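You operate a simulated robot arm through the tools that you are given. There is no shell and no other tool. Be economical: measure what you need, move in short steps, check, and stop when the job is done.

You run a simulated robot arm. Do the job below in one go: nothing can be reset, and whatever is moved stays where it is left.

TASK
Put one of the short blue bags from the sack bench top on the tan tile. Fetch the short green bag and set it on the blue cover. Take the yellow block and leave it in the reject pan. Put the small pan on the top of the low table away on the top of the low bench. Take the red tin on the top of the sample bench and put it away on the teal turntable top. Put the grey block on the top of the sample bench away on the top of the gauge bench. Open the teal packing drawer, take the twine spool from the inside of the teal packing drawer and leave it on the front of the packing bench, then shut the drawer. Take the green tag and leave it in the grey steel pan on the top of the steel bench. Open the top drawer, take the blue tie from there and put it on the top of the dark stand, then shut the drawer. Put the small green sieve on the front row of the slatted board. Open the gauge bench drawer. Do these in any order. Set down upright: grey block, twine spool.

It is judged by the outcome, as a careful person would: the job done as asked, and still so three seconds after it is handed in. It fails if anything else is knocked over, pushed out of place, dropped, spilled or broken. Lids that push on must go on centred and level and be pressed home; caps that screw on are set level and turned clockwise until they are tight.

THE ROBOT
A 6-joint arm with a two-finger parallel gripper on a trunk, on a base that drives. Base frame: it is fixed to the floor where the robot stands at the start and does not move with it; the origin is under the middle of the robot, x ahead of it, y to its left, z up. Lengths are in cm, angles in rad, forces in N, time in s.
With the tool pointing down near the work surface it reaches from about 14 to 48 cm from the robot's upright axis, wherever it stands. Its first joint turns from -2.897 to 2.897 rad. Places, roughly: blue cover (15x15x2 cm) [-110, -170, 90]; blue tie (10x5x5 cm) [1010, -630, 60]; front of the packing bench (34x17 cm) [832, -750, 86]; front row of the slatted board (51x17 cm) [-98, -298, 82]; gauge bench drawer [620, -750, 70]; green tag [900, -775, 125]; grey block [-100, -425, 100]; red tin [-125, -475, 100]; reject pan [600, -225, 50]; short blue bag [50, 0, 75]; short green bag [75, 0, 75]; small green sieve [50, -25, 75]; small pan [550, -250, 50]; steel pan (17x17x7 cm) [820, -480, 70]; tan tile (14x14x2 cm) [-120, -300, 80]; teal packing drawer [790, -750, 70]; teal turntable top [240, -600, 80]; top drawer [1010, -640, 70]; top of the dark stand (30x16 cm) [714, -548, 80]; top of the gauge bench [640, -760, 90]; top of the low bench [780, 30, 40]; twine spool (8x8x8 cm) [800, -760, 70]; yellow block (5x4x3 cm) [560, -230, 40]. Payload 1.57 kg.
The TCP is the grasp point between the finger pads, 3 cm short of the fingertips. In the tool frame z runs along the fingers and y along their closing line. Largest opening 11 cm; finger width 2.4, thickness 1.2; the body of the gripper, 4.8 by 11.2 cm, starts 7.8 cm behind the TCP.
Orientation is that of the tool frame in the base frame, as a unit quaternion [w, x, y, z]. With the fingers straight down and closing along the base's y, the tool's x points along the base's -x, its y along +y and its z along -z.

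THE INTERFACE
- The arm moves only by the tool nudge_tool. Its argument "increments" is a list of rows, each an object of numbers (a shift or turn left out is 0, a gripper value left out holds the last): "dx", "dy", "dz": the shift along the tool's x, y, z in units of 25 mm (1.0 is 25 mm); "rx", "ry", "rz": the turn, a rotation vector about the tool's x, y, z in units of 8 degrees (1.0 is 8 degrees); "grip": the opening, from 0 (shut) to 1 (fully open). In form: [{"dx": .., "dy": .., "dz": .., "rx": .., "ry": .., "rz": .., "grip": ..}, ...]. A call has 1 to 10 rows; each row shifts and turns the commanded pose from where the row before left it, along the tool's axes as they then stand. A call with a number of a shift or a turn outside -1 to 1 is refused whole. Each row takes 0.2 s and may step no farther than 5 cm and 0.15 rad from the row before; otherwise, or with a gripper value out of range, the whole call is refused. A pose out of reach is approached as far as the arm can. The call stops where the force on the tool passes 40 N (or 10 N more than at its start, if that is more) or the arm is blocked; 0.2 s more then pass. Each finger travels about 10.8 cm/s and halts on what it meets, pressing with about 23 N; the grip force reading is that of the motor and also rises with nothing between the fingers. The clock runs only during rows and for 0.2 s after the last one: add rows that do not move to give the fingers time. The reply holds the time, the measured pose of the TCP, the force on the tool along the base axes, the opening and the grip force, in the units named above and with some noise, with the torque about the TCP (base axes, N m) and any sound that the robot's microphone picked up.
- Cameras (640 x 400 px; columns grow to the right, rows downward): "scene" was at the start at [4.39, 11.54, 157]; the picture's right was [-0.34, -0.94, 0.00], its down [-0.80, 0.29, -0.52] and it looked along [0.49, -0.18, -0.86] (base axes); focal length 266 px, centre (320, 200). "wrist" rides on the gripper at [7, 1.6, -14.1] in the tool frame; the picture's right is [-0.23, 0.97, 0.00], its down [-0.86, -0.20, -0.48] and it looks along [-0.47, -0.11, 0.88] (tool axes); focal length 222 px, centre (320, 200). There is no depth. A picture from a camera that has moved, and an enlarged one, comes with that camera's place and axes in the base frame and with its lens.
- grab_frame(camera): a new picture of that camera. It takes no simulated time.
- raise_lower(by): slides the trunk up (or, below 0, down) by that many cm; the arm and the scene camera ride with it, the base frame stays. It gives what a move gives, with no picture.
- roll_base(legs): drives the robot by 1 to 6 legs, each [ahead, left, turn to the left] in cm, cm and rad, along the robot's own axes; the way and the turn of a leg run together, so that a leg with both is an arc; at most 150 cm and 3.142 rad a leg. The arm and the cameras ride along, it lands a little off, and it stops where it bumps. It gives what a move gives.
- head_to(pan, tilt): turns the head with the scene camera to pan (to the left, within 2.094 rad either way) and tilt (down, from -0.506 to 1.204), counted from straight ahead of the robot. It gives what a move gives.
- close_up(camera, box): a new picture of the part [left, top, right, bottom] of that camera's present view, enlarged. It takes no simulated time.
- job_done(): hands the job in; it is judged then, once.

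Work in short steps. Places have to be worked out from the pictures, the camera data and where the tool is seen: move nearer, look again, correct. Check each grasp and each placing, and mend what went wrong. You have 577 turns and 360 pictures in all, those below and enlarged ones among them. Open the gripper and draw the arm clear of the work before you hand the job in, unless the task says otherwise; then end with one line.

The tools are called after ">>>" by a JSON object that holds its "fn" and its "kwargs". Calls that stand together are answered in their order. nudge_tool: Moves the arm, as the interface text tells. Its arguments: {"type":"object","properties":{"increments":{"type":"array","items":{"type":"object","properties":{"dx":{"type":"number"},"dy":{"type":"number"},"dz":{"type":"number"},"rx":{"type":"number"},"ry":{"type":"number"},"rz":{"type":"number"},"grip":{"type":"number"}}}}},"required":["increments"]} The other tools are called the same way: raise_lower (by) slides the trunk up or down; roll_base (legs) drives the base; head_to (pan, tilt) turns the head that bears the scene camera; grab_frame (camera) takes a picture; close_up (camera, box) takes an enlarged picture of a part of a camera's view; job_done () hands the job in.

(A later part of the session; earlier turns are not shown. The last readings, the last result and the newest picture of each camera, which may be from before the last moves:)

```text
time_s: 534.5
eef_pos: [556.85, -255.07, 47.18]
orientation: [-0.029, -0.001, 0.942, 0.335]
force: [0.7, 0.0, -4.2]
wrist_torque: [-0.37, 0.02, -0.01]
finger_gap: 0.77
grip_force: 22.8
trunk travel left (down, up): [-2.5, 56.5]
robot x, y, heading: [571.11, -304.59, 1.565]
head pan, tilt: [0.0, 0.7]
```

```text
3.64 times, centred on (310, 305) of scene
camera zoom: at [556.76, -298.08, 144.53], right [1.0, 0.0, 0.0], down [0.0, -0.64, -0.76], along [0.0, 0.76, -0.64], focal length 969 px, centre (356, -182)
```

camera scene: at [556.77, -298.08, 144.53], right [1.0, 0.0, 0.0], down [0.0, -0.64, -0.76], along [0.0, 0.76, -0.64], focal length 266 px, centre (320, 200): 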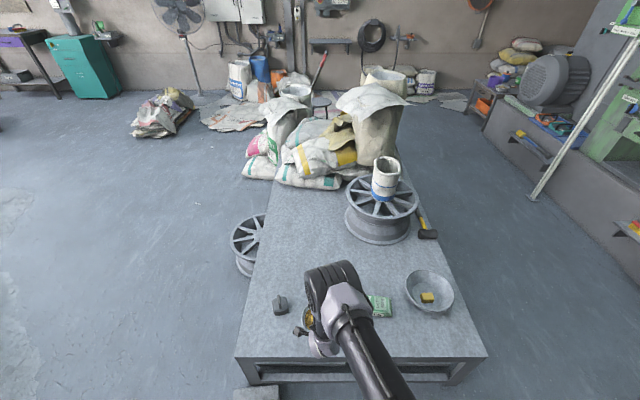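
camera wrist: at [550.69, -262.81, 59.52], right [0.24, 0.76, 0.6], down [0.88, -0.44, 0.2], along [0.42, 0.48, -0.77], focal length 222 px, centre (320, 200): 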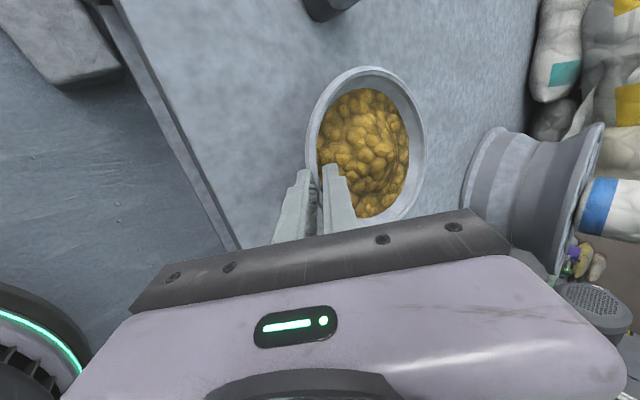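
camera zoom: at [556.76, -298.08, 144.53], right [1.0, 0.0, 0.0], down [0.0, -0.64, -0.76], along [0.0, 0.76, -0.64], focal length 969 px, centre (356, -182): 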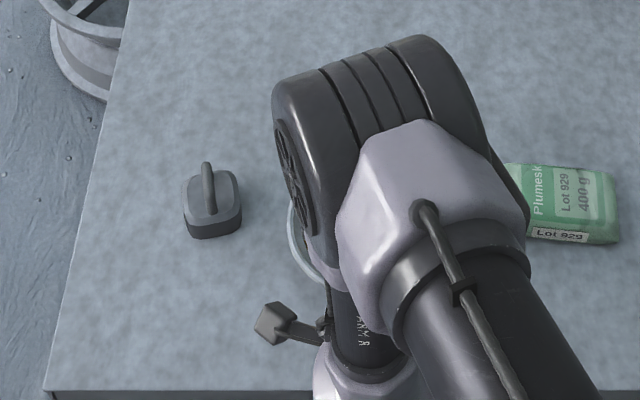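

Now near level. Raising the trunk 18 cm and checking for creep.

>>> {"fn": "raise_lower", "kwargs": {"by": 18}}

>>> {"fn": "grab_frame", "kwargs": {"camera": "wrist"}}

>>> {"fn": "head_to", "kwargs": {"pan": -0.6, "tilt": 0.35}}

>>> {"fn": "grab_frame", "kwargs": {"camera": "scene"}}

```text
time_s: 536.5
eef_pos: [556.79, -255.07, 65.13]
orientation: [-0.028, -0.002, 0.942, 0.334]
force: [-0.4, 1.3, -3.6]
wrist_torque: [-0.34, 0.02, -0.03]
finger_gap: 0.78
grip_force: 22.7
trunk travel left (down, up): [-20.5, 38.5]
robot x, y, heading: [570.61, -304.68, 1.569]
head pan, tilt: [0.0, 0.7]
```

```text
170 pictures are left
camera wrist: at [550.69, -262.79, 77.51], right [0.24, 0.76, 0.6], down [0.88, -0.44, 0.2], along [0.42, 0.48, -0.77], focal length 222 px, centre (320, 200)
```

wrist: 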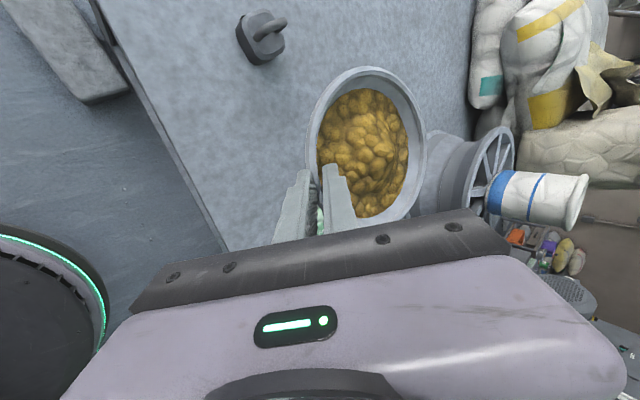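

```text
time_s: 537.5
eef_pos: [556.76, -255.03, 65.13]
orientation: [-0.028, -0.002, 0.942, 0.335]
force: [0.7, -0.1, -4.1]
wrist_torque: [-0.33, 0.03, -0.01]
finger_gap: 0.76
grip_force: 23.2
trunk travel left (down, up): [-20.5, 38.5]
robot x, y, heading: [570.29, -304.57, 1.57]
head pan, tilt: [-0.6, 0.351]
```

```text
169 pictures are left
camera scene: at [562.02, -298.89, 165.67], right [0.82, -0.57, 0.0], down [-0.19, -0.28, -0.94], along [0.53, 0.77, -0.34], focal length 266 px, centre (320, 200)
```

scene: 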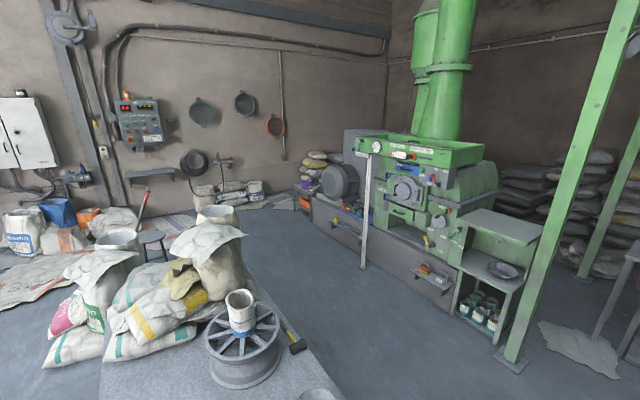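

Pan stable. Moving right past the table, then forward along the corridor x≈678.

>>> {"fn": "roll_base", "kwargs": {"legs": [[-8, 0, 0], [0, -108, 0]]}}

>>> {"fn": "grab_frame", "kwargs": {"camera": "wrist"}}

>>> {"fn": "roll_base", "kwargs": {"legs": [[130, 0, 0]]}}

>>> {"fn": "head_to", "kwargs": {"pan": -0.4, "tilt": 0.45}}

>>> {"fn": "grab_frame", "kwargs": {"camera": "scene"}}

```text
time_s: 543.8
eef_pos: [665.72, -263.25, 65.13]
orientation: [-0.028, -0.001, 0.942, 0.334]
force: [0.0, 0.5, -4.1]
wrist_torque: [-0.36, 0.03, 0.02]
finger_gap: 0.78
grip_force: 23.4
trunk travel left (down, up): [-20.5, 38.5]
robot x, y, heading: [679.51, -312.92, 1.57]
head pan, tilt: [-0.6, 0.351]
```

```text
168 pictures are left
camera wrist: at [659.57, -270.97, 77.53], right [0.24, 0.76, 0.6], down [0.88, -0.44, 0.2], along [0.42, 0.48, -0.77], focal length 222 px, centre (320, 200)
```

wrist: 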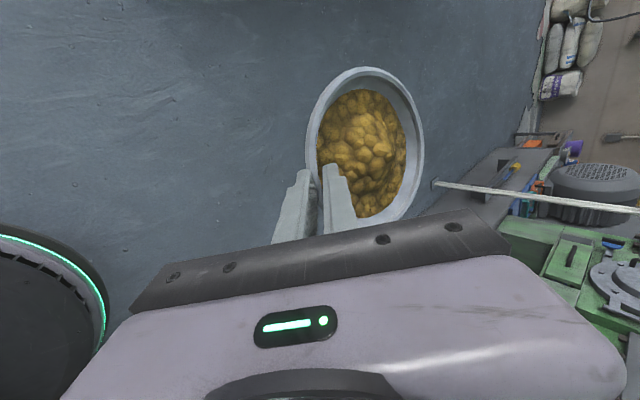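

```text
time_s: 550.3
eef_pos: [666.37, -133.43, 65.15]
orientation: [-0.027, 0.0, 0.942, 0.334]
force: [0.6, 0.5, -4.8]
wrist_torque: [-0.35, 0.03, 0.0]
finger_gap: 0.79
grip_force: 22.6
trunk travel left (down, up): [-20.5, 38.5]
robot x, y, heading: [680.24, -182.9, 1.567]
head pan, tilt: [-0.6, 0.351]
```

```text
time_s: 551.0
eef_pos: [666.26, -133.45, 65.29]
orientation: [-0.029, 0.001, 0.942, 0.334]
force: [0.4, -0.5, -3.4]
wrist_torque: [-0.37, 0.03, -0.03]
finger_gap: 0.81
grip_force: 23.2
trunk travel left (down, up): [-20.5, 38.5]
robot x, y, heading: [680.01, -183.43, 1.563]
head pan, tilt: [-0.4, 0.45]
```

```text
167 pictures are left
camera scene: at [669.7, -176.5, 164.75], right [0.92, -0.39, 0.0], down [-0.17, -0.4, -0.9], along [0.36, 0.83, -0.44], focal length 266 px, centre (320, 200)
```

scene: 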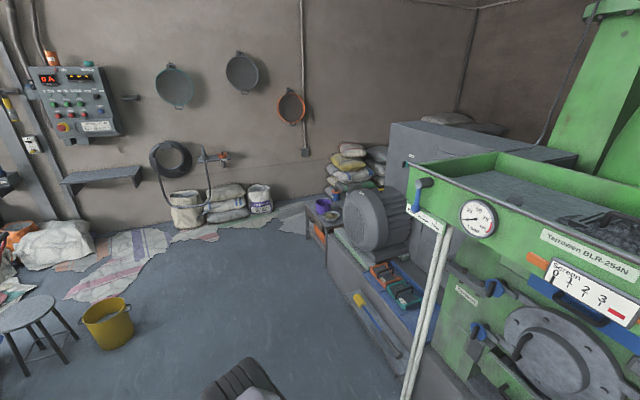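

Low bench seen near (770,30) in the corner beyond the machine. Driving up to y≈25 and turning to face +x.

>>> {"fn": "roll_base", "kwargs": {"legs": [[105, 0, 0], [105, 0, 0], [0, 0, -1.567]]}}

>>> {"fn": "head_to", "kwargs": {"pan": 0.0, "tilt": 0.65}}

>>> {"fn": "grab_frame", "kwargs": {"camera": "scene"}}

>>> {"fn": "grab_frame", "kwargs": {"camera": "wrist"}}

```text
time_s: 565.4
eef_pos: [730.36, 41.98, 65.27]
orientation: [0.218, 0.669, 0.663, 0.256]
force: [-0.1, 0.1, -4.3]
wrist_torque: [0.01, 0.35, -0.03]
finger_gap: 0.86
grip_force: 22.7
trunk travel left (down, up): [-20.5, 38.5]
robot x, y, heading: [680.99, 28.46, -0.015]
head pan, tilt: [-0.4, 0.45]
```

```text
time_s: 566.2
eef_pos: [730.26, 41.91, 65.2]
orientation: [0.218, 0.668, 0.664, 0.255]
force: [0.5, -0.6, -3.2]
wrist_torque: [0.0, 0.35, -0.02]
finger_gap: 0.85
grip_force: 22.9
trunk travel left (down, up): [-20.5, 38.5]
robot x, y, heading: [680.66, 28.85, -0.011]
head pan, tilt: [0.0, 0.649]
```

```text
166 pictures are left
camera scene: at [687.61, 42.36, 162.97], right [-0.01, -1.0, 0.0], down [-0.6, 0.01, -0.8], along [0.8, -0.01, -0.6], focal length 266 px, centre (320, 200)
```

scene: 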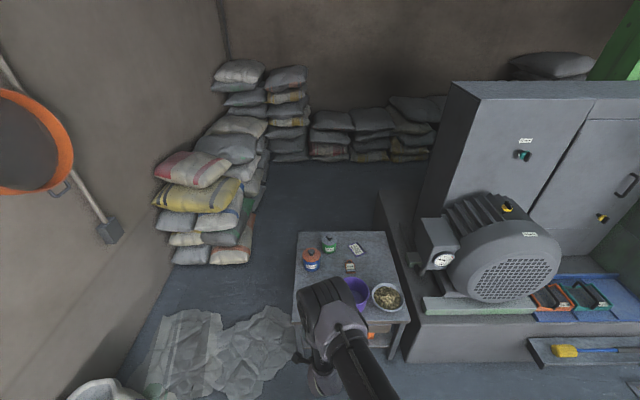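

```text
165 pictures are left
camera wrist: at [722.63, 48.25, 77.52], right [0.76, -0.25, 0.6], down [-0.45, -0.87, 0.2], along [0.47, -0.42, -0.77], focal length 222 px, centre (320, 200)
```

wrist: 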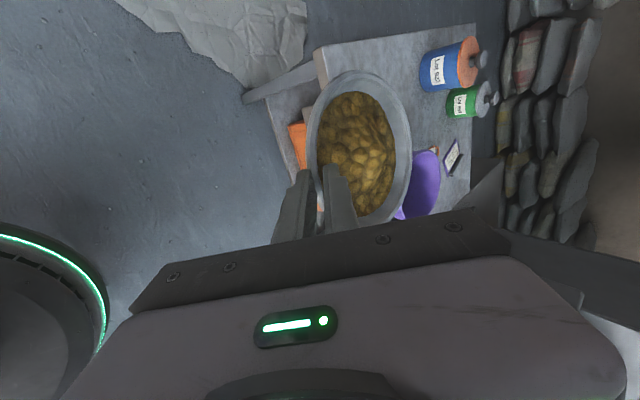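

>>> {"fn": "nudge_tool", "kwargs": {"increments": [{"rx": -0.3}, {"rx": -0.3}, {"rx": -0.3}, {}]}}

>>> {"fn": "roll_base", "kwargs": {"legs": [[0, -22, 0.012]]}}

>>> {"fn": "close_up", "kwargs": {"camera": "scene", "box": [220, 200, 420, 360]}}

>>> {"fn": "grab_frame", "kwargs": {"camera": "wrist"}}

```text
time_s: 567.2
eef_pos: [730.41, 42.0, 65.32]
orientation: [0.26, 0.653, 0.646, 0.297]
force: [-0.2, 0.5, -4.1]
wrist_torque: [0.0, 0.34, -0.01]
finger_gap: 0.93
grip_force: 23.2
trunk travel left (down, up): [-20.5, 38.5]
robot x, y, heading: [680.49, 28.58, -0.017]
head pan, tilt: [0.0, 0.649]
```

```text
time_s: 568.9
eef_pos: [730.01, 20.54, 65.14]
orientation: [0.257, 0.65, 0.651, 0.298]
force: [0.1, -0.3, -3.9]
wrist_torque: [0.03, 0.35, 0.01]
finger_gap: 0.93
grip_force: 23.0
trunk travel left (down, up): [-20.5, 38.5]
robot x, y, heading: [680.55, 6.52, 0.005]
head pan, tilt: [0.0, 0.649]
```

```text
2.50 times, centred on (320, 280) of scene
camera zoom: at [687.31, 20.35, 162.97], right [0.0, -1.0, 0.0], down [-0.6, 0.0, -0.8], along [0.8, 0.0, -0.6], focal length 666 px, centre (320, 0)
```

zoom: 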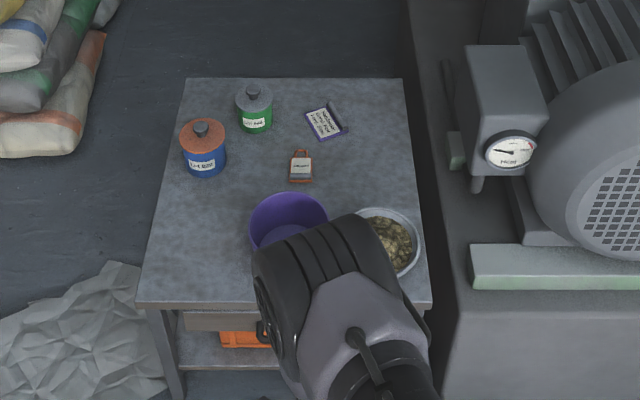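

```text
163 pictures are left
camera wrist: at [720.82, 26.77, 76.48], right [0.68, -0.25, 0.69], down [-0.46, -0.88, 0.14], along [0.57, -0.42, -0.71], focal length 222 px, centre (320, 200)
```

wrist: 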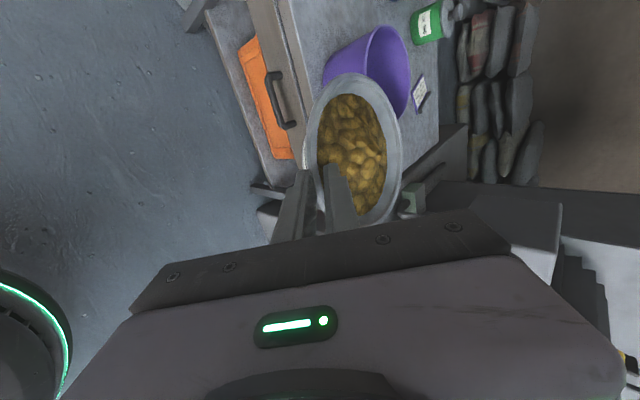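

Pan within ~5° of level. Free spot on the bench at ≈ (768,45.5), left-front. Moving there.

>>> {"fn": "roll_base", "kwargs": {"legs": [[0, 25, 0], [30, 0, 0]]}}

>>> {"fn": "grab_frame", "kwargs": {"camera": "wrist"}}

>>> {"fn": "close_up", "kwargs": {"camera": "scene", "box": [220, 200, 460, 400]}}

```text
time_s: 572.4
eef_pos: [760.08, 45.63, 65.12]
orientation: [0.257, 0.65, 0.65, 0.298]
force: [-0.1, -0.1, -4.3]
wrist_torque: [0.02, 0.36, -0.01]
finger_gap: 0.95
grip_force: 23.3
trunk travel left (down, up): [-20.5, 38.5]
robot x, y, heading: [710.64, 31.32, -0.004]
head pan, tilt: [0.0, 0.649]
```

```text
162 pictures are left
camera wrist: at [750.87, 51.78, 76.44], right [0.68, -0.25, 0.69], down [-0.46, -0.87, 0.14], along [0.57, -0.42, -0.71], focal length 222 px, centre (320, 200)
```

wrist: 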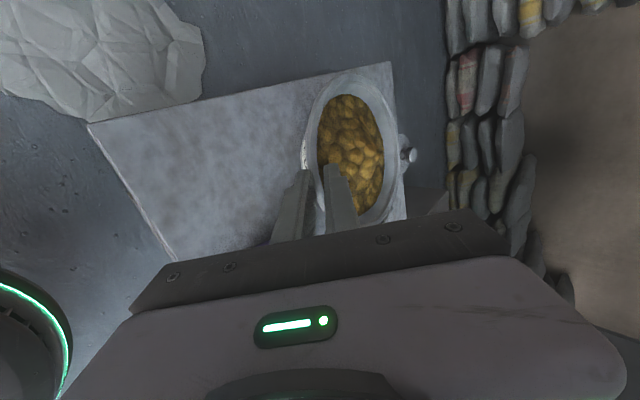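

```text
2.00 times, centred on (340, 300) of scene
camera zoom: at [717.39, 45.44, 162.96], right [0.0, -1.0, 0.0], down [-0.61, 0.0, -0.8], along [0.8, 0.0, -0.61], focal length 533 px, centre (280, 0)
```

zoom: 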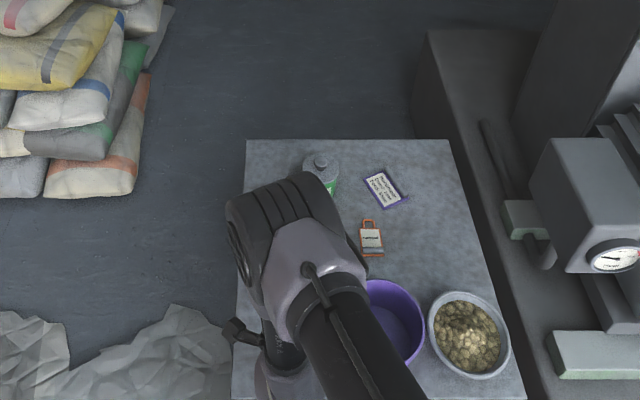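

>>> {"fn": "nudge_tool", "kwargs": {"increments": [{"rx": -0.35}, {"rx": -0.35}, {}]}}

>>> {"fn": "raise_lower", "kwargs": {"by": -13}}

>>> {"fn": "grab_frame", "kwargs": {"camera": "wrist"}}

```text
time_s: 573.2
eef_pos: [760.1, 45.57, 65.17]
orientation: [0.289, 0.636, 0.635, 0.33]
force: [0.9, -1.4, -1.2]
wrist_torque: [0.05, -0.5, 0.03]
finger_gap: 0.94
grip_force: 22.3
trunk travel left (down, up): [-20.5, 38.5]
robot x, y, heading: [710.41, 31.77, 0.001]
head pan, tilt: [0.0, 0.649]
```

```text
time_s: 574.8
eef_pos: [760.07, 45.51, 52.16]
orientation: [0.289, 0.636, 0.635, 0.329]
force: [-0.6, -0.2, 0.4]
wrist_torque: [0.01, 0.0, 0.0]
finger_gap: 0.0
grip_force: 21.4
trunk travel left (down, up): [-7.5, 51.5]
robot x, y, heading: [710.69, 31.63, -0.002]
head pan, tilt: [0.0, 0.649]
```

```text
160 pictures are left
camera wrist: at [749.79, 51.78, 62.55], right [0.61, -0.25, 0.75], down [-0.48, -0.87, 0.09], along [0.63, -0.42, -0.65], focal length 222 px, centre (320, 200)
```

wrist: 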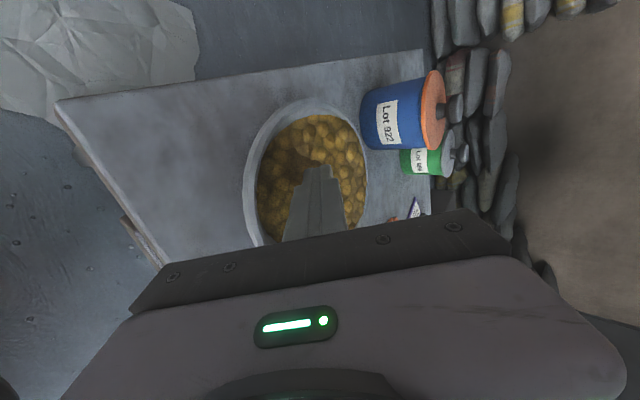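

The pan slipped off the fingers onto the bench. Raising to inspect.

>>> {"fn": "raise_lower", "kwargs": {"by": 20}}

>>> {"fn": "grab_frame", "kwargs": {"camera": "wrist"}}

>>> {"fn": "roll_base", "kwargs": {"legs": [[-25, 0, 0]]}}

>>> {"fn": "grab_frame", "kwargs": {"camera": "scene"}}

```text
time_s: 577.0
eef_pos: [760.03, 45.51, 72.23]
orientation: [0.289, 0.637, 0.635, 0.329]
force: [-0.3, -0.5, 0.2]
wrist_torque: [-0.01, 0.01, -0.02]
finger_gap: 0.0
grip_force: 21.6
trunk travel left (down, up): [-27.5, 31.5]
robot x, y, heading: [710.5, 31.86, -0.002]
head pan, tilt: [0.0, 0.649]
```

```text
159 pictures are left
camera wrist: at [749.79, 51.78, 82.52], right [0.61, -0.25, 0.75], down [-0.48, -0.87, 0.09], along [0.63, -0.42, -0.65], focal length 222 px, centre (320, 200)
```

wrist: 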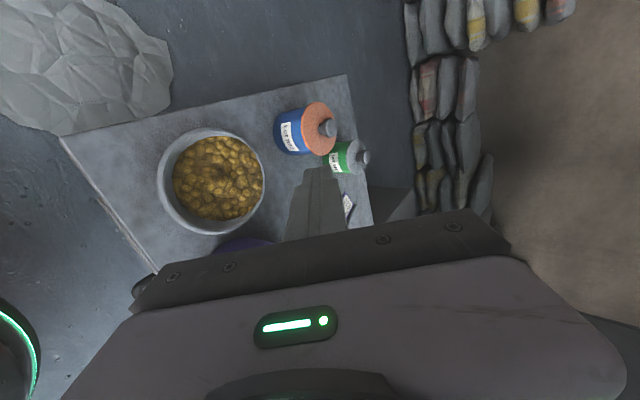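

```text
time_s: 578.8
eef_pos: [735.32, 45.44, 72.26]
orientation: [0.289, 0.637, 0.634, 0.33]
force: [-0.7, 0.2, -0.1]
wrist_torque: [0.01, 0.01, 0.0]
finger_gap: 0.0
grip_force: 21.5
trunk travel left (down, up): [-27.5, 31.5]
robot x, y, heading: [685.73, 31.61, -0.0]
head pan, tilt: [0.0, 0.649]
```

```text
158 pictures are left
camera scene: at [692.49, 45.43, 169.97], right [0.0, -1.0, 0.0], down [-0.6, 0.0, -0.8], along [0.8, 0.0, -0.6], focal length 266 px, centre (320, 200)
```

scene: 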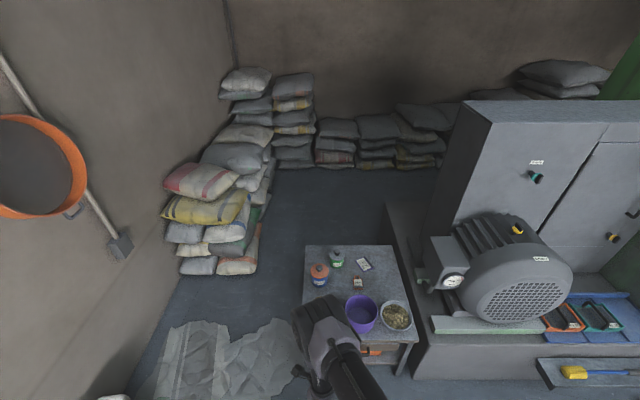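

>>> {"fn": "nudge_tool", "kwargs": {"increments": [{"rx": 1, "grip": 1}, {"rx": 1}, {"rx": 1}, {"rx": 1}, {"rx": 1}, {"rx": 0.6}, {"rz": -1}, {"rz": -1}, {"rz": -1}, {"rz": -1}]}}

>>> {"fn": "nudge_tool", "kwargs": {"increments": [{"rz": -1}, {"rz": -1}, {"rz": -1}, {"rz": -1}, {"rz": -1}, {"rz": -1}, {"rz": -1}, {"rz": -0.25}, {"dz": -1}, {"dz": -1}]}}

>>> {"fn": "grab_frame", "kwargs": {"camera": "wrist"}}

```text
time_s: 581.0
eef_pos: [735.31, 45.47, 72.27]
orientation: [0.041, 0.474, 0.878, 0.053]
force: [-0.1, 0.5, -0.2]
wrist_torque: [0.01, 0.01, 0.0]
finger_gap: 11.0
grip_force: 0.1
trunk travel left (down, up): [-27.5, 31.5]
robot x, y, heading: [686.43, 31.68, -0.002]
head pan, tilt: [0.0, 0.649]
```

```text
time_s: 583.2
eef_pos: [734.68, 45.23, 77.2]
orientation: [0.061, -0.01, 0.998, 0.026]
force: [0.2, 0.1, 0.4]
wrist_torque: [0.0, 0.01, 0.01]
finger_gap: 10.98
grip_force: 0.2
trunk travel left (down, up): [-27.5, 31.5]
robot x, y, heading: [686.15, 31.59, -0.001]
head pan, tilt: [0.0, 0.649]
```

```text
157 pictures are left
camera wrist: at [726.04, 46.0, 90.39], right [0.2, 0.98, 0.08], down [0.79, -0.21, 0.57], along [0.57, -0.05, -0.82], focal length 222 px, centre (320, 200)
```

wrist: 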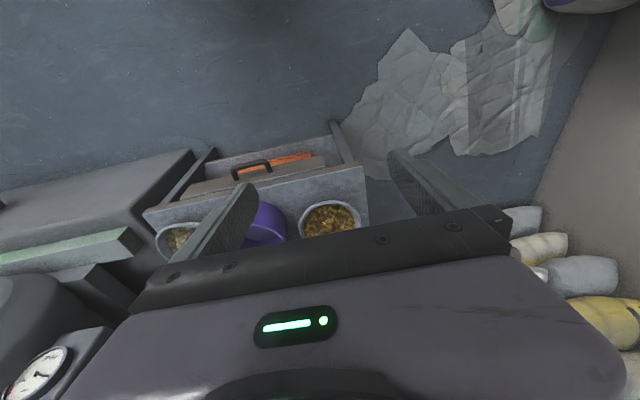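

>>> {"fn": "nudge_tool", "kwargs": {"increments": [{"ry": 0.87, "rx": 0.0}, {"rx": 0.38}, {"dz": -1}, {"dz": -1}, {"dx": -1}, {"dx": -1}, {"dx": -1}, {"dx": -1}, {}]}}

>>> {"fn": "grab_frame", "kwargs": {"camera": "wrist"}}

>>> {"fn": "close_up", "kwargs": {"camera": "scene", "box": [270, 230, 430, 390]}}

```text
time_s: 585.2
eef_pos: [744.78, 45.42, 82.24]
orientation: [0.002, -0.011, 1.0, -0.001]
force: [-0.1, -0.4, -0.4]
wrist_torque: [0.02, -0.02, 0.0]
finger_gap: 11.0
grip_force: 0.2
trunk travel left (down, up): [-27.5, 31.5]
robot x, y, heading: [685.85, 31.53, -0.005]
head pan, tilt: [0.0, 0.649]
```

```text
156 pictures are left
camera wrist: at [737.7, 46.95, 96.34], right [0.2, 0.98, 0.0], down [0.86, -0.18, 0.48], along [0.47, -0.1, -0.88], focal length 222 px, centre (320, 200)
```

wrist: 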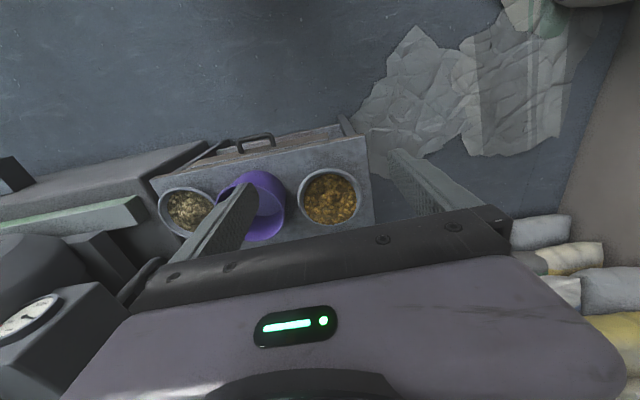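

```text
2.50 times, centred on (350, 310) of scene
camera zoom: at [692.58, 45.43, 169.97], right [0.0, -1.0, 0.0], down [-0.6, 0.0, -0.8], along [0.8, 0.0, -0.6], focal length 666 px, centre (245, -75)
```

zoom: 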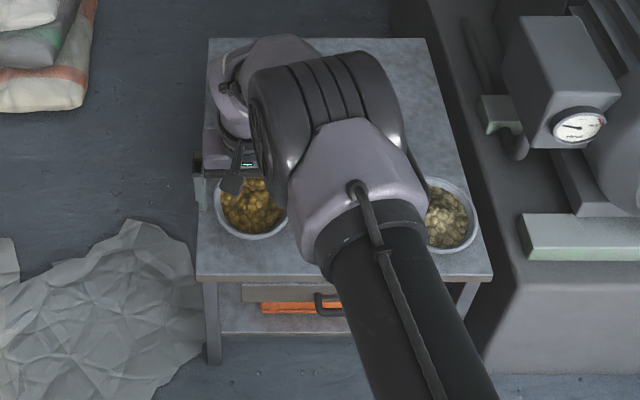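

>>> {"fn": "close_up", "kwargs": {"camera": "wrist", "box": [140, 120, 380, 260]}}

```text
2.67 times, centred on (260, 190) of wrist
camera zoom: at [737.7, 46.95, 96.34], right [0.2, 0.98, 0.0], down [0.86, -0.18, 0.48], along [0.47, -0.1, -0.88], focal length 592 px, centre (480, 227)
```

zoom: 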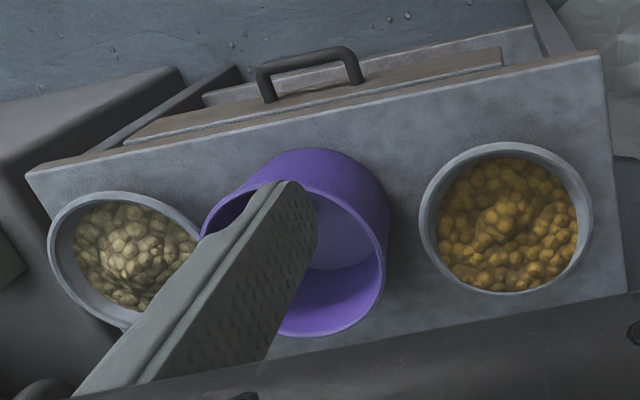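

Pan is upright and full on the bench. Now heading back to the sack bench; looking west for a path.

>>> {"fn": "nudge_tool", "kwargs": {"increments": [{"dx": 1}, {"dx": 1}, {"dx": 1}, {"dx": 1}, {"dx": 1}, {"dx": 1}, {"dz": -1}, {"dz": -1}, {"dz": -1}, {"dz": -1}]}}

>>> {"fn": "raise_lower", "kwargs": {"by": 10}}

>>> {"fn": "roll_base", "kwargs": {"legs": [[-20, 0, 0], [0, 0, -1.57], [40, 0, 0]]}}

>>> {"fn": "head_to", "kwargs": {"pan": -1.4, "tilt": 0.3}}

>>> {"fn": "grab_frame", "kwargs": {"camera": "scene"}}

```text
time_s: 587.4
eef_pos: [729.7, 45.15, 92.08]
orientation: [0.001, -0.011, 1.0, -0.001]
force: [0.7, -0.3, -0.5]
wrist_torque: [-0.01, 0.01, -0.04]
finger_gap: 11.01
grip_force: 0.1
trunk travel left (down, up): [-27.5, 31.5]
robot x, y, heading: [685.9, 31.62, -0.003]
head pan, tilt: [0.0, 0.649]
```

```text
time_s: 588.7
eef_pos: [729.76, 45.14, 102.14]
orientation: [0.002, -0.012, 1.0, -0.001]
force: [0.3, 0.7, 0.7]
wrist_torque: [0.01, 0.0, -0.02]
finger_gap: 11.01
grip_force: 0.0
trunk travel left (down, up): [-37.5, 21.5]
robot x, y, heading: [685.72, 31.58, -0.001]
head pan, tilt: [0.0, 0.649]
```

```text
time_s: 596.2
eef_pos: [679.91, -52.58, 102.18]
orientation: [0.001, 0.698, 0.716, -0.001]
force: [0.4, 0.1, 0.4]
wrist_torque: [0.02, 0.0, 0.0]
finger_gap: 11.04
grip_force: 0.2
trunk travel left (down, up): [-37.5, 21.5]
robot x, y, heading: [666.42, -8.73, -1.57]
head pan, tilt: [0.0, 0.649]
```

```text
time_s: 597.8
eef_pos: [680.0, -52.57, 102.04]
orientation: [0.001, 0.698, 0.716, -0.001]
force: [0.4, 0.0, -0.1]
wrist_torque: [0.0, 0.03, 0.02]
finger_gap: 10.97
grip_force: 0.0
trunk travel left (down, up): [-37.5, 21.5]
robot x, y, heading: [666.12, -8.58, -1.572]
head pan, tilt: [-1.4, 0.3]
```

```text
153 pictures are left
camera scene: at [670.92, -8.51, 183.14], right [-0.17, 0.98, 0.0], down [0.29, 0.05, -0.96], along [-0.94, -0.17, -0.3], focal length 266 px, centre (320, 200)
```

scene: 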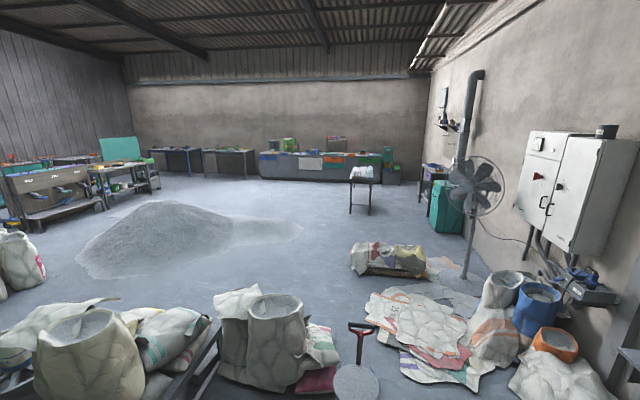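

Path: south down the corridor, west along y≈-305, then NW past the heap, and west along y≈-80.

>>> {"fn": "roll_base", "kwargs": {"legs": [[0, 14, 0], [150, 0, 0], [148, 0, 0], [0, -95, 0], [-4, -93, 0]]}}

>>> {"fn": "head_to", "kwargs": {"pan": -1.9, "tilt": 0.45}}

>>> {"fn": "grab_frame", "kwargs": {"camera": "scene"}}

```text
time_s: 622.1
eef_pos: [505.07, -343.79, 102.11]
orientation: [0.002, 0.708, 0.706, -0.001]
force: [0.3, -0.1, 0.0]
wrist_torque: [0.03, -0.02, 0.01]
finger_gap: 11.0
grip_force: 0.1
trunk travel left (down, up): [-37.5, 21.5]
robot x, y, heading: [492.36, -299.7, -1.596]
head pan, tilt: [-1.4, 0.3]
```

```text
time_s: 623.0
eef_pos: [505.05, -343.82, 102.11]
orientation: [0.0, 0.707, 0.707, -0.002]
force: [-0.2, 0.0, 0.3]
wrist_torque: [-0.03, -0.03, -0.01]
finger_gap: 11.01
grip_force: 0.1
trunk travel left (down, up): [-37.5, 21.5]
robot x, y, heading: [492.52, -299.64, -1.592]
head pan, tilt: [-1.901, 0.45]
```

```text
152 pictures are left
camera scene: at [497.92, -294.91, 181.75], right [0.35, 0.94, 0.0], down [0.41, -0.15, -0.9], along [-0.84, 0.31, -0.43], focal length 266 px, centre (320, 200)
```

scene: 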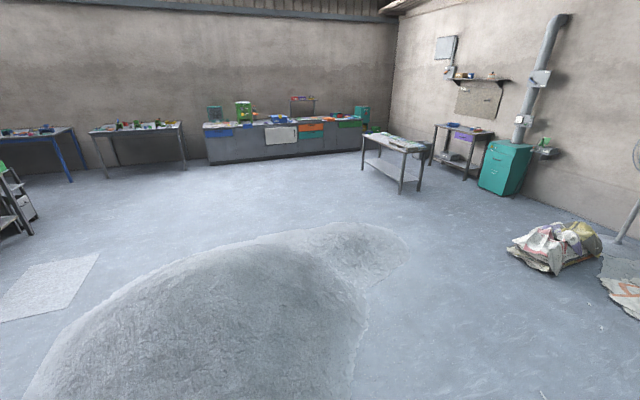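

>>> {"fn": "roll_base", "kwargs": {"legs": [[0, 0, 0.022], [-150, -45, 0], [0, 0, 1.57], [-130, 62, 0], [-140, 0, 0], [-100, 0, 0]]}}

>>> {"fn": "head_to", "kwargs": {"pan": 0.4, "tilt": 0.6}}

>>> {"fn": "grab_frame", "kwargs": {"camera": "scene"}}

```text
refused: leg 2 is longer than a leg can be; nothing moved
```

```text
time_s: 625.1
eef_pos: [504.92, -343.6, 102.12]
orientation: [0.0, 0.708, 0.706, -0.002]
force: [0.2, 0.1, -0.1]
wrist_torque: [-0.03, 0.01, -0.03]
finger_gap: 10.97
grip_force: 0.1
trunk travel left (down, up): [-37.5, 21.5]
robot x, y, heading: [492.65, -299.49, -1.594]
head pan, tilt: [0.4, 0.6]
```

```text
151 pictures are left
camera scene: at [509.78, -306.32, 180.4], right [-0.93, -0.37, 0.0], down [-0.21, 0.53, -0.83], along [0.3, -0.77, -0.56], focal length 266 px, centre (320, 200)
```

scene: 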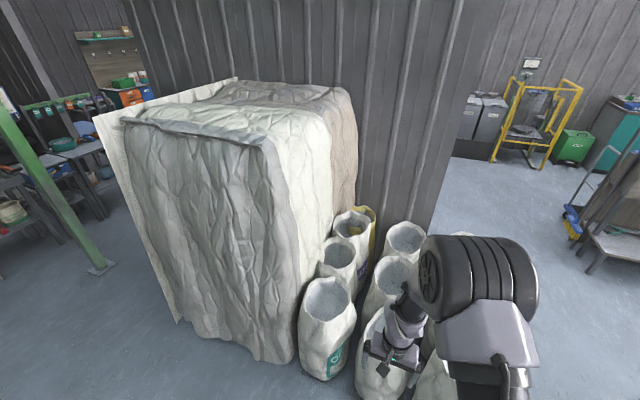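

>>> {"fn": "roll_base", "kwargs": {"legs": [[0, 0, 0.022], [-140, -45, 0], [0, 0, 1.57], [-110, 62, 0], [-135, 0, 0], [-100, 0, 0]]}}

>>> {"fn": "grab_frame", "kwargs": {"camera": "scene"}}

```text
time_s: 653.6
eef_pos: [149.23, -81.44, 102.11]
orientation: [0.002, -0.012, 1.0, -0.001]
force: [0.6, -1.2, 1.0]
wrist_torque: [-0.01, 0.0, 0.03]
finger_gap: 11.0
grip_force: 0.1
trunk travel left (down, up): [-37.5, 21.5]
robot x, y, heading: [105.4, -95.04, 0.002]
head pan, tilt: [0.4, 0.6]
```

```text
150 pictures are left
camera scene: at [111.59, -77.82, 180.4], right [0.39, -0.92, 0.0], down [-0.52, -0.22, -0.83], along [0.76, 0.32, -0.56], focal length 266 px, centre (320, 200)
```

scene: 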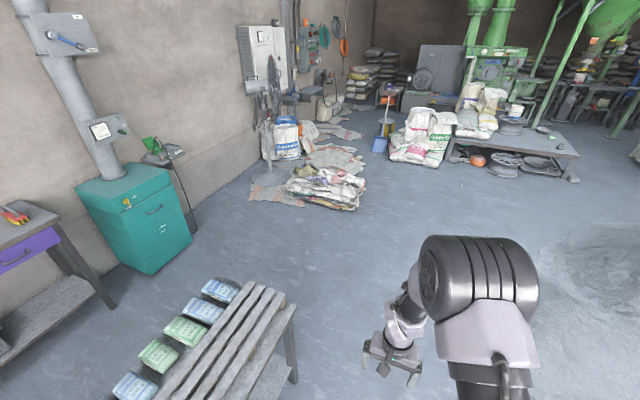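

>>> {"fn": "roll_base", "kwargs": {"legs": [[-130, 0, 0], [0, 82, 0]]}}

>>> {"fn": "raise_lower", "kwargs": {"by": -18}}

>>> {"fn": "head_to", "kwargs": {"pan": -0.15, "tilt": 0.8}}

>>> {"fn": "grab_frame", "kwargs": {"camera": "scene"}}

>>> {"fn": "grab_frame", "kwargs": {"camera": "wrist"}}

```text
time_s: 664.1
eef_pos: [20.4, 0.64, 102.13]
orientation: [0.002, -0.006, 1.0, -0.001]
force: [0.4, 0.0, -0.4]
wrist_torque: [-0.01, -0.01, 0.02]
finger_gap: 11.0
grip_force: 0.0
trunk travel left (down, up): [-37.5, 21.5]
robot x, y, heading: [-23.65, -12.12, -0.013]
head pan, tilt: [0.4, 0.6]
```

```text
time_s: 666.1
eef_pos: [20.38, 0.64, 84.16]
orientation: [0.002, -0.007, 1.0, -0.001]
force: [0.1, -1.2, -0.1]
wrist_torque: [0.03, 0.0, 0.02]
finger_gap: 11.02
grip_force: 0.1
trunk travel left (down, up): [-19.5, 39.5]
robot x, y, heading: [-23.4, -12.35, -0.015]
head pan, tilt: [0.4, 0.6]
```

```text
time_s: 667.1
eef_pos: [20.46, 0.6, 84.17]
orientation: [0.001, -0.006, 1.0, -0.001]
force: [0.0, 0.3, 0.3]
wrist_torque: [0.0, -0.02, 0.0]
finger_gap: 10.98
grip_force: 0.1
trunk travel left (down, up): [-19.5, 39.5]
robot x, y, heading: [-23.25, -12.71, -0.013]
head pan, tilt: [-0.15, 0.799]
```

```text
149 pictures are left
camera scene: at [-17.42, 0.17, 160.71], right [-0.16, -0.99, 0.0], down [-0.71, 0.12, -0.7], along [0.69, -0.11, -0.72], focal length 266 px, centre (320, 200)
```

scene: 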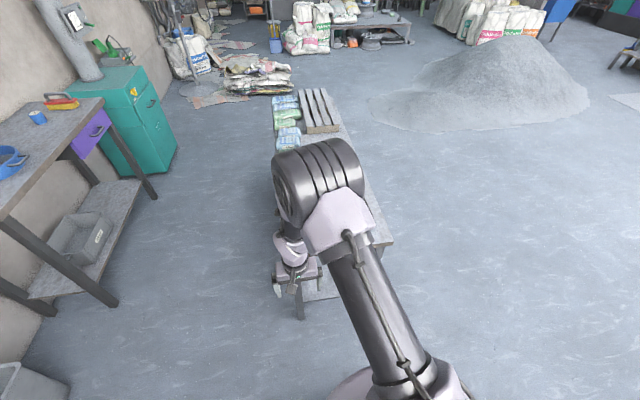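

```text
148 pictures are left
camera wrist: at [13.41, 2.26, 98.25], right [0.22, 0.98, 0.0], down [0.86, -0.19, 0.48], along [0.47, -0.1, -0.88], focal length 222 px, centre (320, 200)
```

wrist: 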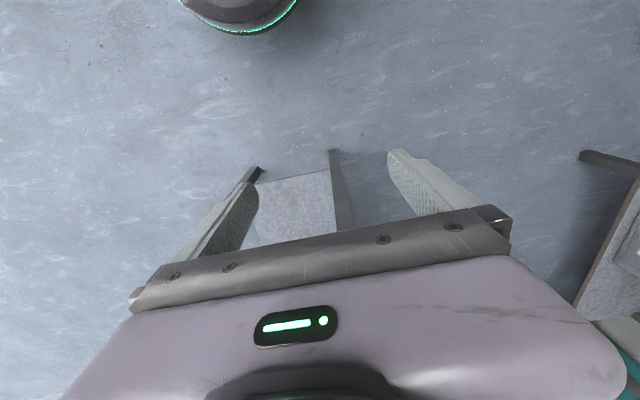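

>>> {"fn": "nudge_tool", "kwargs": {"increments": [{"dz": -1}, {"dz": -1}, {"dz": -1}, {"dz": -1}]}}

>>> {"fn": "roll_base", "kwargs": {"legs": [[39, 0, 0.013]]}}

>>> {"fn": "grab_frame", "kwargs": {"camera": "wrist"}}

```text
time_s: 668.1
eef_pos: [20.38, 0.65, 94.13]
orientation: [0.001, -0.005, 1.0, -0.001]
force: [0.5, 0.4, 0.0]
wrist_torque: [0.0, -0.01, -0.01]
finger_gap: 11.0
grip_force: 0.0
trunk travel left (down, up): [-19.5, 39.5]
robot x, y, heading: [-23.37, -12.29, -0.011]
head pan, tilt: [-0.15, 0.799]
```

```text
time_s: 670.5
eef_pos: [59.1, 1.22, 94.12]
orientation: [0.001, -0.013, 1.0, 0.0]
force: [0.4, 0.0, 0.0]
wrist_torque: [0.01, 0.02, 0.02]
finger_gap: 11.0
grip_force: 0.1
trunk travel left (down, up): [-19.5, 39.5]
robot x, y, heading: [15.61, -12.24, 0.008]
head pan, tilt: [-0.15, 0.799]
```

```text
147 pictures are left
camera wrist: at [52.21, 2.73, 108.26], right [0.2, 0.98, 0.0], down [0.86, -0.17, 0.48], along [0.47, -0.1, -0.88], focal length 222 px, centre (320, 200)
```

wrist: 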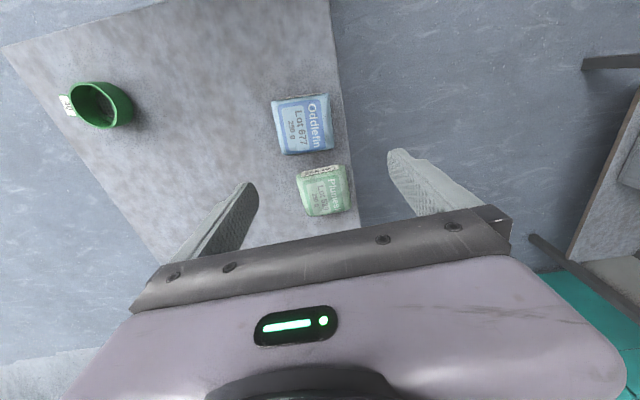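

>>> {"fn": "nudge_tool", "kwargs": {"increments": [{"dx": -0.91, "dy": -0.3}, {"dx": -0.91, "dy": -0.27}, {"dx": -0.91}, {"dx": -0.91}, {"dz": 1}, {"dz": 1}, {"dz": 1}, {"dz": 1}, {"dz": 1}, {}]}}

>>> {"fn": "grab_frame", "kwargs": {"camera": "wrist"}}

```text
time_s: 672.7
eef_pos: [68.4, 0.16, 81.75]
orientation: [0.002, -0.013, 1.0, -0.001]
force: [0.1, 0.3, 0.3]
wrist_torque: [-0.04, 0.02, 0.0]
finger_gap: 11.0
grip_force: 0.1
trunk travel left (down, up): [-19.5, 39.5]
robot x, y, heading: [15.64, -12.39, 0.007]
head pan, tilt: [-0.15, 0.799]
```

```text
146 pictures are left
camera wrist: at [61.32, 1.59, 95.8], right [0.2, 0.98, 0.0], down [0.86, -0.17, 0.48], along [0.47, -0.1, -0.88], focal length 222 px, centre (320, 200)
```

wrist: 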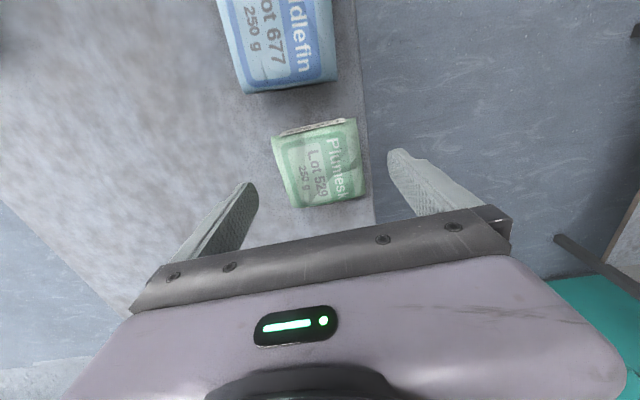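

>>> {"fn": "nudge_tool", "kwargs": {"increments": [{"dy": -0.15, "dz": 1}, {"dz": 0.8}, {"dz": 0.3}, {}]}}

>>> {"fn": "close_up", "kwargs": {"camera": "wrist", "box": [200, 90, 440, 250]}}

```text
time_s: 673.7
eef_pos: [68.32, -0.32, 76.43]
orientation: [0.001, -0.014, 1.0, -0.001]
force: [-0.5, 0.0, 0.1]
wrist_torque: [0.0, 0.0, -0.01]
finger_gap: 11.01
grip_force: 0.1
trunk travel left (down, up): [-19.5, 39.5]
robot x, y, heading: [15.79, -12.69, 0.005]
head pan, tilt: [-0.15, 0.799]
```

```text
2.50 times, centred on (320, 170) of wrist
camera zoom: at [61.33, 1.17, 90.54], right [0.2, 0.98, 0.0], down [0.86, -0.17, 0.48], along [0.47, -0.1, -0.88], focal length 555 px, centre (320, 275)
```

zoom: 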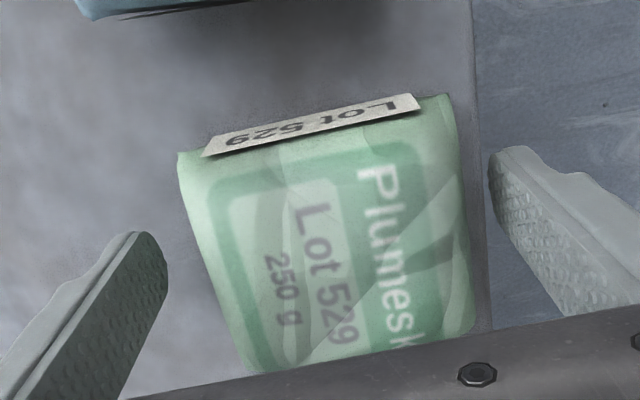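

>>> {"fn": "nudge_tool", "kwargs": {"increments": [{"grip": 0}, {}, {}, {}, {"dz": -0.5}, {"dz": -1}, {"dz": -1}, {"dz": -1}]}}

>>> {"fn": "grab_frame", "kwargs": {"camera": "wrist"}}

```text
time_s: 675.5
eef_pos: [68.31, -0.37, 85.17]
orientation: [0.0, -0.013, 1.0, -0.001]
force: [0.1, 0.3, -1.7]
wrist_torque: [-0.02, 0.01, -0.01]
finger_gap: 8.16
grip_force: 23.3
trunk travel left (down, up): [-19.5, 39.5]
robot x, y, heading: [15.5, -12.17, 0.001]
head pan, tilt: [-0.15, 0.799]
```

```text
144 pictures are left
camera wrist: at [61.3, 1.15, 99.32], right [0.2, 0.98, 0.0], down [0.86, -0.17, 0.48], along [0.47, -0.1, -0.88], focal length 222 px, centre (320, 200)
```

wrist: 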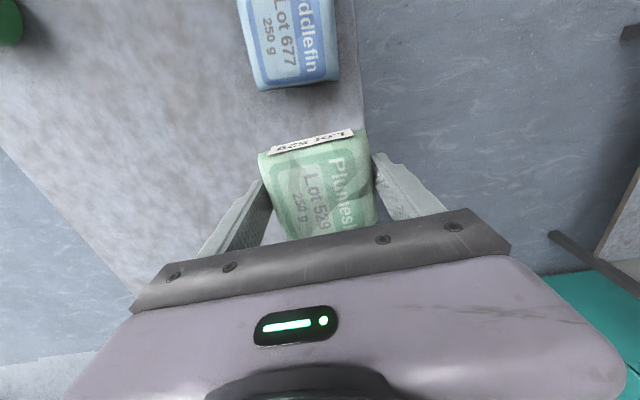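

>>> {"fn": "nudge_tool", "kwargs": {"increments": [{"dz": -1}, {"dz": -1}, {"dz": -1}, {"dz": -1}, {"dz": -1}, {"dz": -1}, {"dz": -1}, {"dx": 1}, {"dx": 1}, {"dx": 1}]}}

>>> {"fn": "nudge_tool", "kwargs": {"increments": [{"dx": 1, "dy": -1}, {"dx": 1, "dy": -1}, {"dx": 1, "dy": -1}, {"dy": -1}, {"dy": -0.8}]}}

>>> {"fn": "roll_base", "kwargs": {"legs": [[-42, 0, 0], [0, 0, -1.57], [145, 0, 0], [10, 0, 0], [0, 0, -1.57]]}}

>>> {"fn": "head_to", "kwargs": {"pan": 0.05, "tilt": 0.65}}

>>> {"fn": "grab_frame", "kwargs": {"camera": "scene"}}

```text
time_s: 677.7
eef_pos: [60.83, -0.54, 102.54]
orientation: [0.002, -0.014, 1.0, -0.001]
force: [-0.2, 0.5, -2.5]
wrist_torque: [0.0, 0.02, -0.03]
finger_gap: 8.18
grip_force: 22.9
trunk travel left (down, up): [-19.5, 39.5]
robot x, y, heading: [15.74, -12.59, 0.008]
head pan, tilt: [-0.15, 0.799]
```

```text
time_s: 678.9
eef_pos: [53.66, -12.86, 102.52]
orientation: [0.001, -0.014, 1.0, 0.0]
force: [-0.9, 0.1, -3.3]
wrist_torque: [0.01, 0.04, 0.0]
finger_gap: 8.19
grip_force: 22.6
trunk travel left (down, up): [-19.5, 39.5]
robot x, y, heading: [15.81, -12.73, 0.01]
head pan, tilt: [-0.15, 0.799]
```

```text
time_s: 696.7
eef_pos: [-61.49, -167.49, 102.48]
orientation: [-0.002, 1.0, 0.019, -0.001]
force: [-0.3, -0.5, -2.4]
wrist_torque: [-0.01, 0.0, -0.02]
finger_gap: 8.17
grip_force: 23.6
trunk travel left (down, up): [-19.5, 39.5]
robot x, y, heading: [-23.34, -167.23, -3.122]
head pan, tilt: [-0.15, 0.799]
```

```text
time_s: 697.4
eef_pos: [-61.56, -167.38, 102.64]
orientation: [-0.001, 1.0, 0.019, -0.002]
force: [-0.8, 0.1, -3.6]
wrist_torque: [-0.02, 0.0, 0.02]
finger_gap: 8.18
grip_force: 22.7
trunk travel left (down, up): [-19.5, 39.5]
robot x, y, heading: [-23.2, -167.28, -3.124]
head pan, tilt: [0.051, 0.649]
```

```text
143 pictures are left
camera scene: at [-29.79, -181.95, 161.96], right [-0.07, 1.0, 0.0], down [0.6, 0.04, -0.8], along [-0.79, -0.05, -0.61], focal length 266 px, centre (320, 200)
```

scene: 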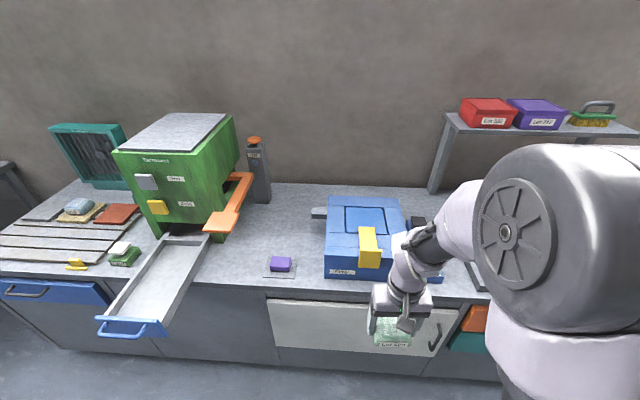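

>>> {"fn": "close_up", "kwargs": {"camera": "scene", "box": [300, 180, 460, 290]}}

>>> {"fn": "grab_frame", "kwargs": {"camera": "wrist"}}

```text
3.64 times, centred on (380, 235) of scene
camera zoom: at [-29.79, -181.95, 161.96], right [-0.07, 1.0, 0.0], down [0.6, 0.04, -0.8], along [-0.79, -0.05, -0.61], focal length 969 px, centre (102, 73)
```

zoom: 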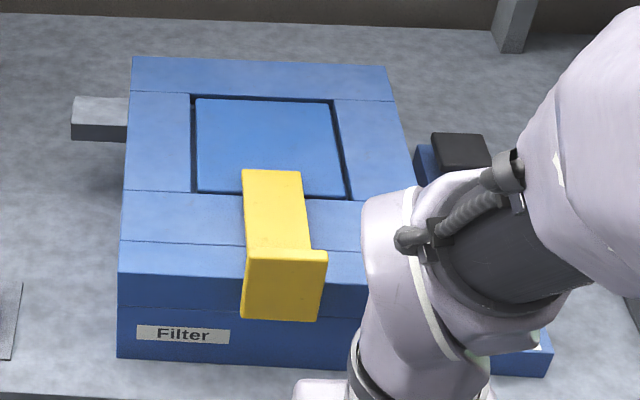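

```text
141 pictures are left
camera wrist: at [-54.39, -168.83, 116.68], right [-0.19, -0.98, 0.0], down [-0.86, 0.17, 0.48], along [-0.47, 0.09, -0.88], focal length 222 px, centre (320, 200)
```

wrist: 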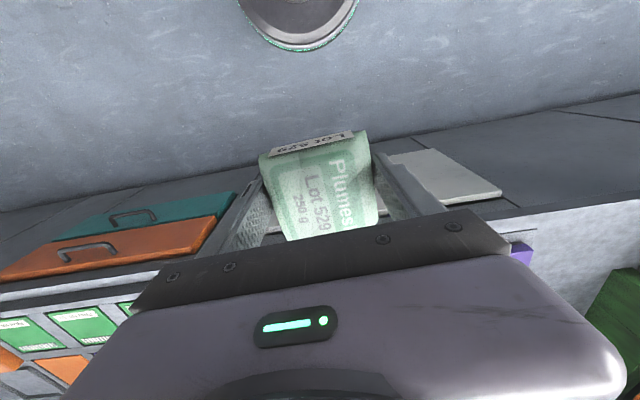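

Blue cover is the panel atop the "Filter" box, centre ≈ (-108.4,-169, z≈93). Raising 6 cm and driving up.

>>> {"fn": "nudge_tool", "kwargs": {"increments": [{"dz": -1}, {"dz": -1}, {"dz": -1}]}}

>>> {"fn": "roll_base", "kwargs": {"legs": [[0, 0, -0.018], [31, 1.5, 0]]}}

>>> {"fn": "nudge_tool", "kwargs": {"increments": [{"dx": -1}, {"dx": -1}, {"dx": -1}, {"dx": -1}, {}]}}

>>> {"fn": "grab_frame", "kwargs": {"camera": "wrist"}}

>>> {"fn": "grab_frame", "kwargs": {"camera": "scene"}}

```text
time_s: 698.2
eef_pos: [-61.44, -167.54, 110.18]
orientation: [-0.001, 1.0, 0.019, -0.001]
force: [-0.2, 0.1, -2.5]
wrist_torque: [0.01, 0.02, -0.01]
finger_gap: 8.17
grip_force: 23.2
trunk travel left (down, up): [-19.5, 39.5]
robot x, y, heading: [-23.38, -167.28, -3.124]
head pan, tilt: [0.051, 0.649]
```

```text
time_s: 700.6
eef_pos: [-92.72, -168.31, 110.08]
orientation: [-0.001, 1.0, 0.012, -0.001]
force: [0.1, 1.5, -2.6]
wrist_torque: [0.02, -0.03, 0.03]
finger_gap: 8.17
grip_force: 23.2
trunk travel left (down, up): [-19.5, 39.5]
robot x, y, heading: [-54.52, -168.94, 3.14]
head pan, tilt: [0.051, 0.649]
```

```text
time_s: 701.9
eef_pos: [-102.82, -168.4, 110.11]
orientation: [0.0, 1.0, 0.01, -0.001]
force: [0.5, -0.2, -3.2]
wrist_torque: [-0.01, -0.02, 0.02]
finger_gap: 8.19
grip_force: 22.8
trunk travel left (down, up): [-19.5, 39.5]
robot x, y, heading: [-54.23, -168.58, 3.146]
head pan, tilt: [0.051, 0.649]
```

```text
140 pictures are left
camera wrist: at [-95.69, -170.02, 124.27], right [-0.2, -0.98, 0.0], down [-0.86, 0.18, 0.48], along [-0.47, 0.1, -0.88], focal length 222 px, centre (320, 200)
```

wrist: 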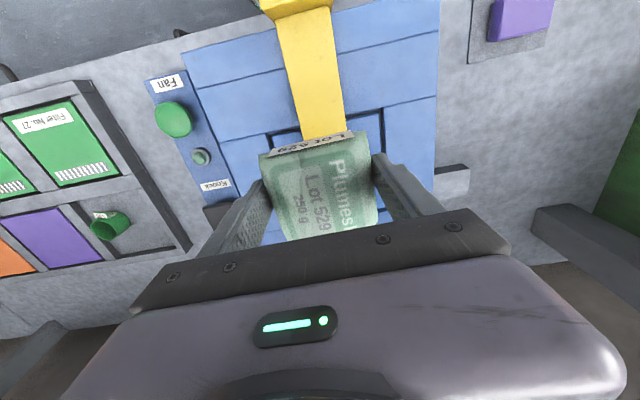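

```text
139 pictures are left
camera scene: at [-61.22, -183.31, 161.97], right [-0.05, 1.0, 0.0], down [0.6, 0.03, -0.8], along [-0.8, -0.04, -0.6], focal length 266 px, centre (320, 200)
```

scene: 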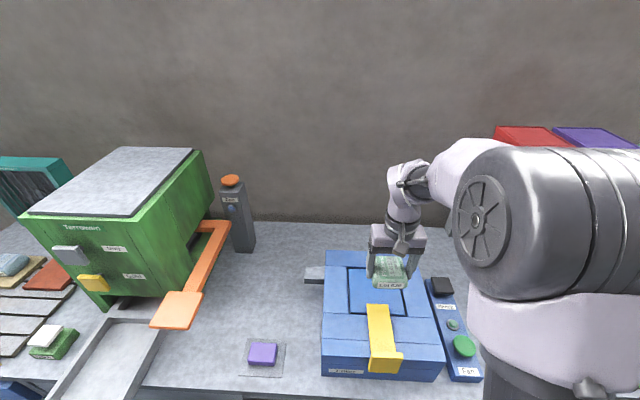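

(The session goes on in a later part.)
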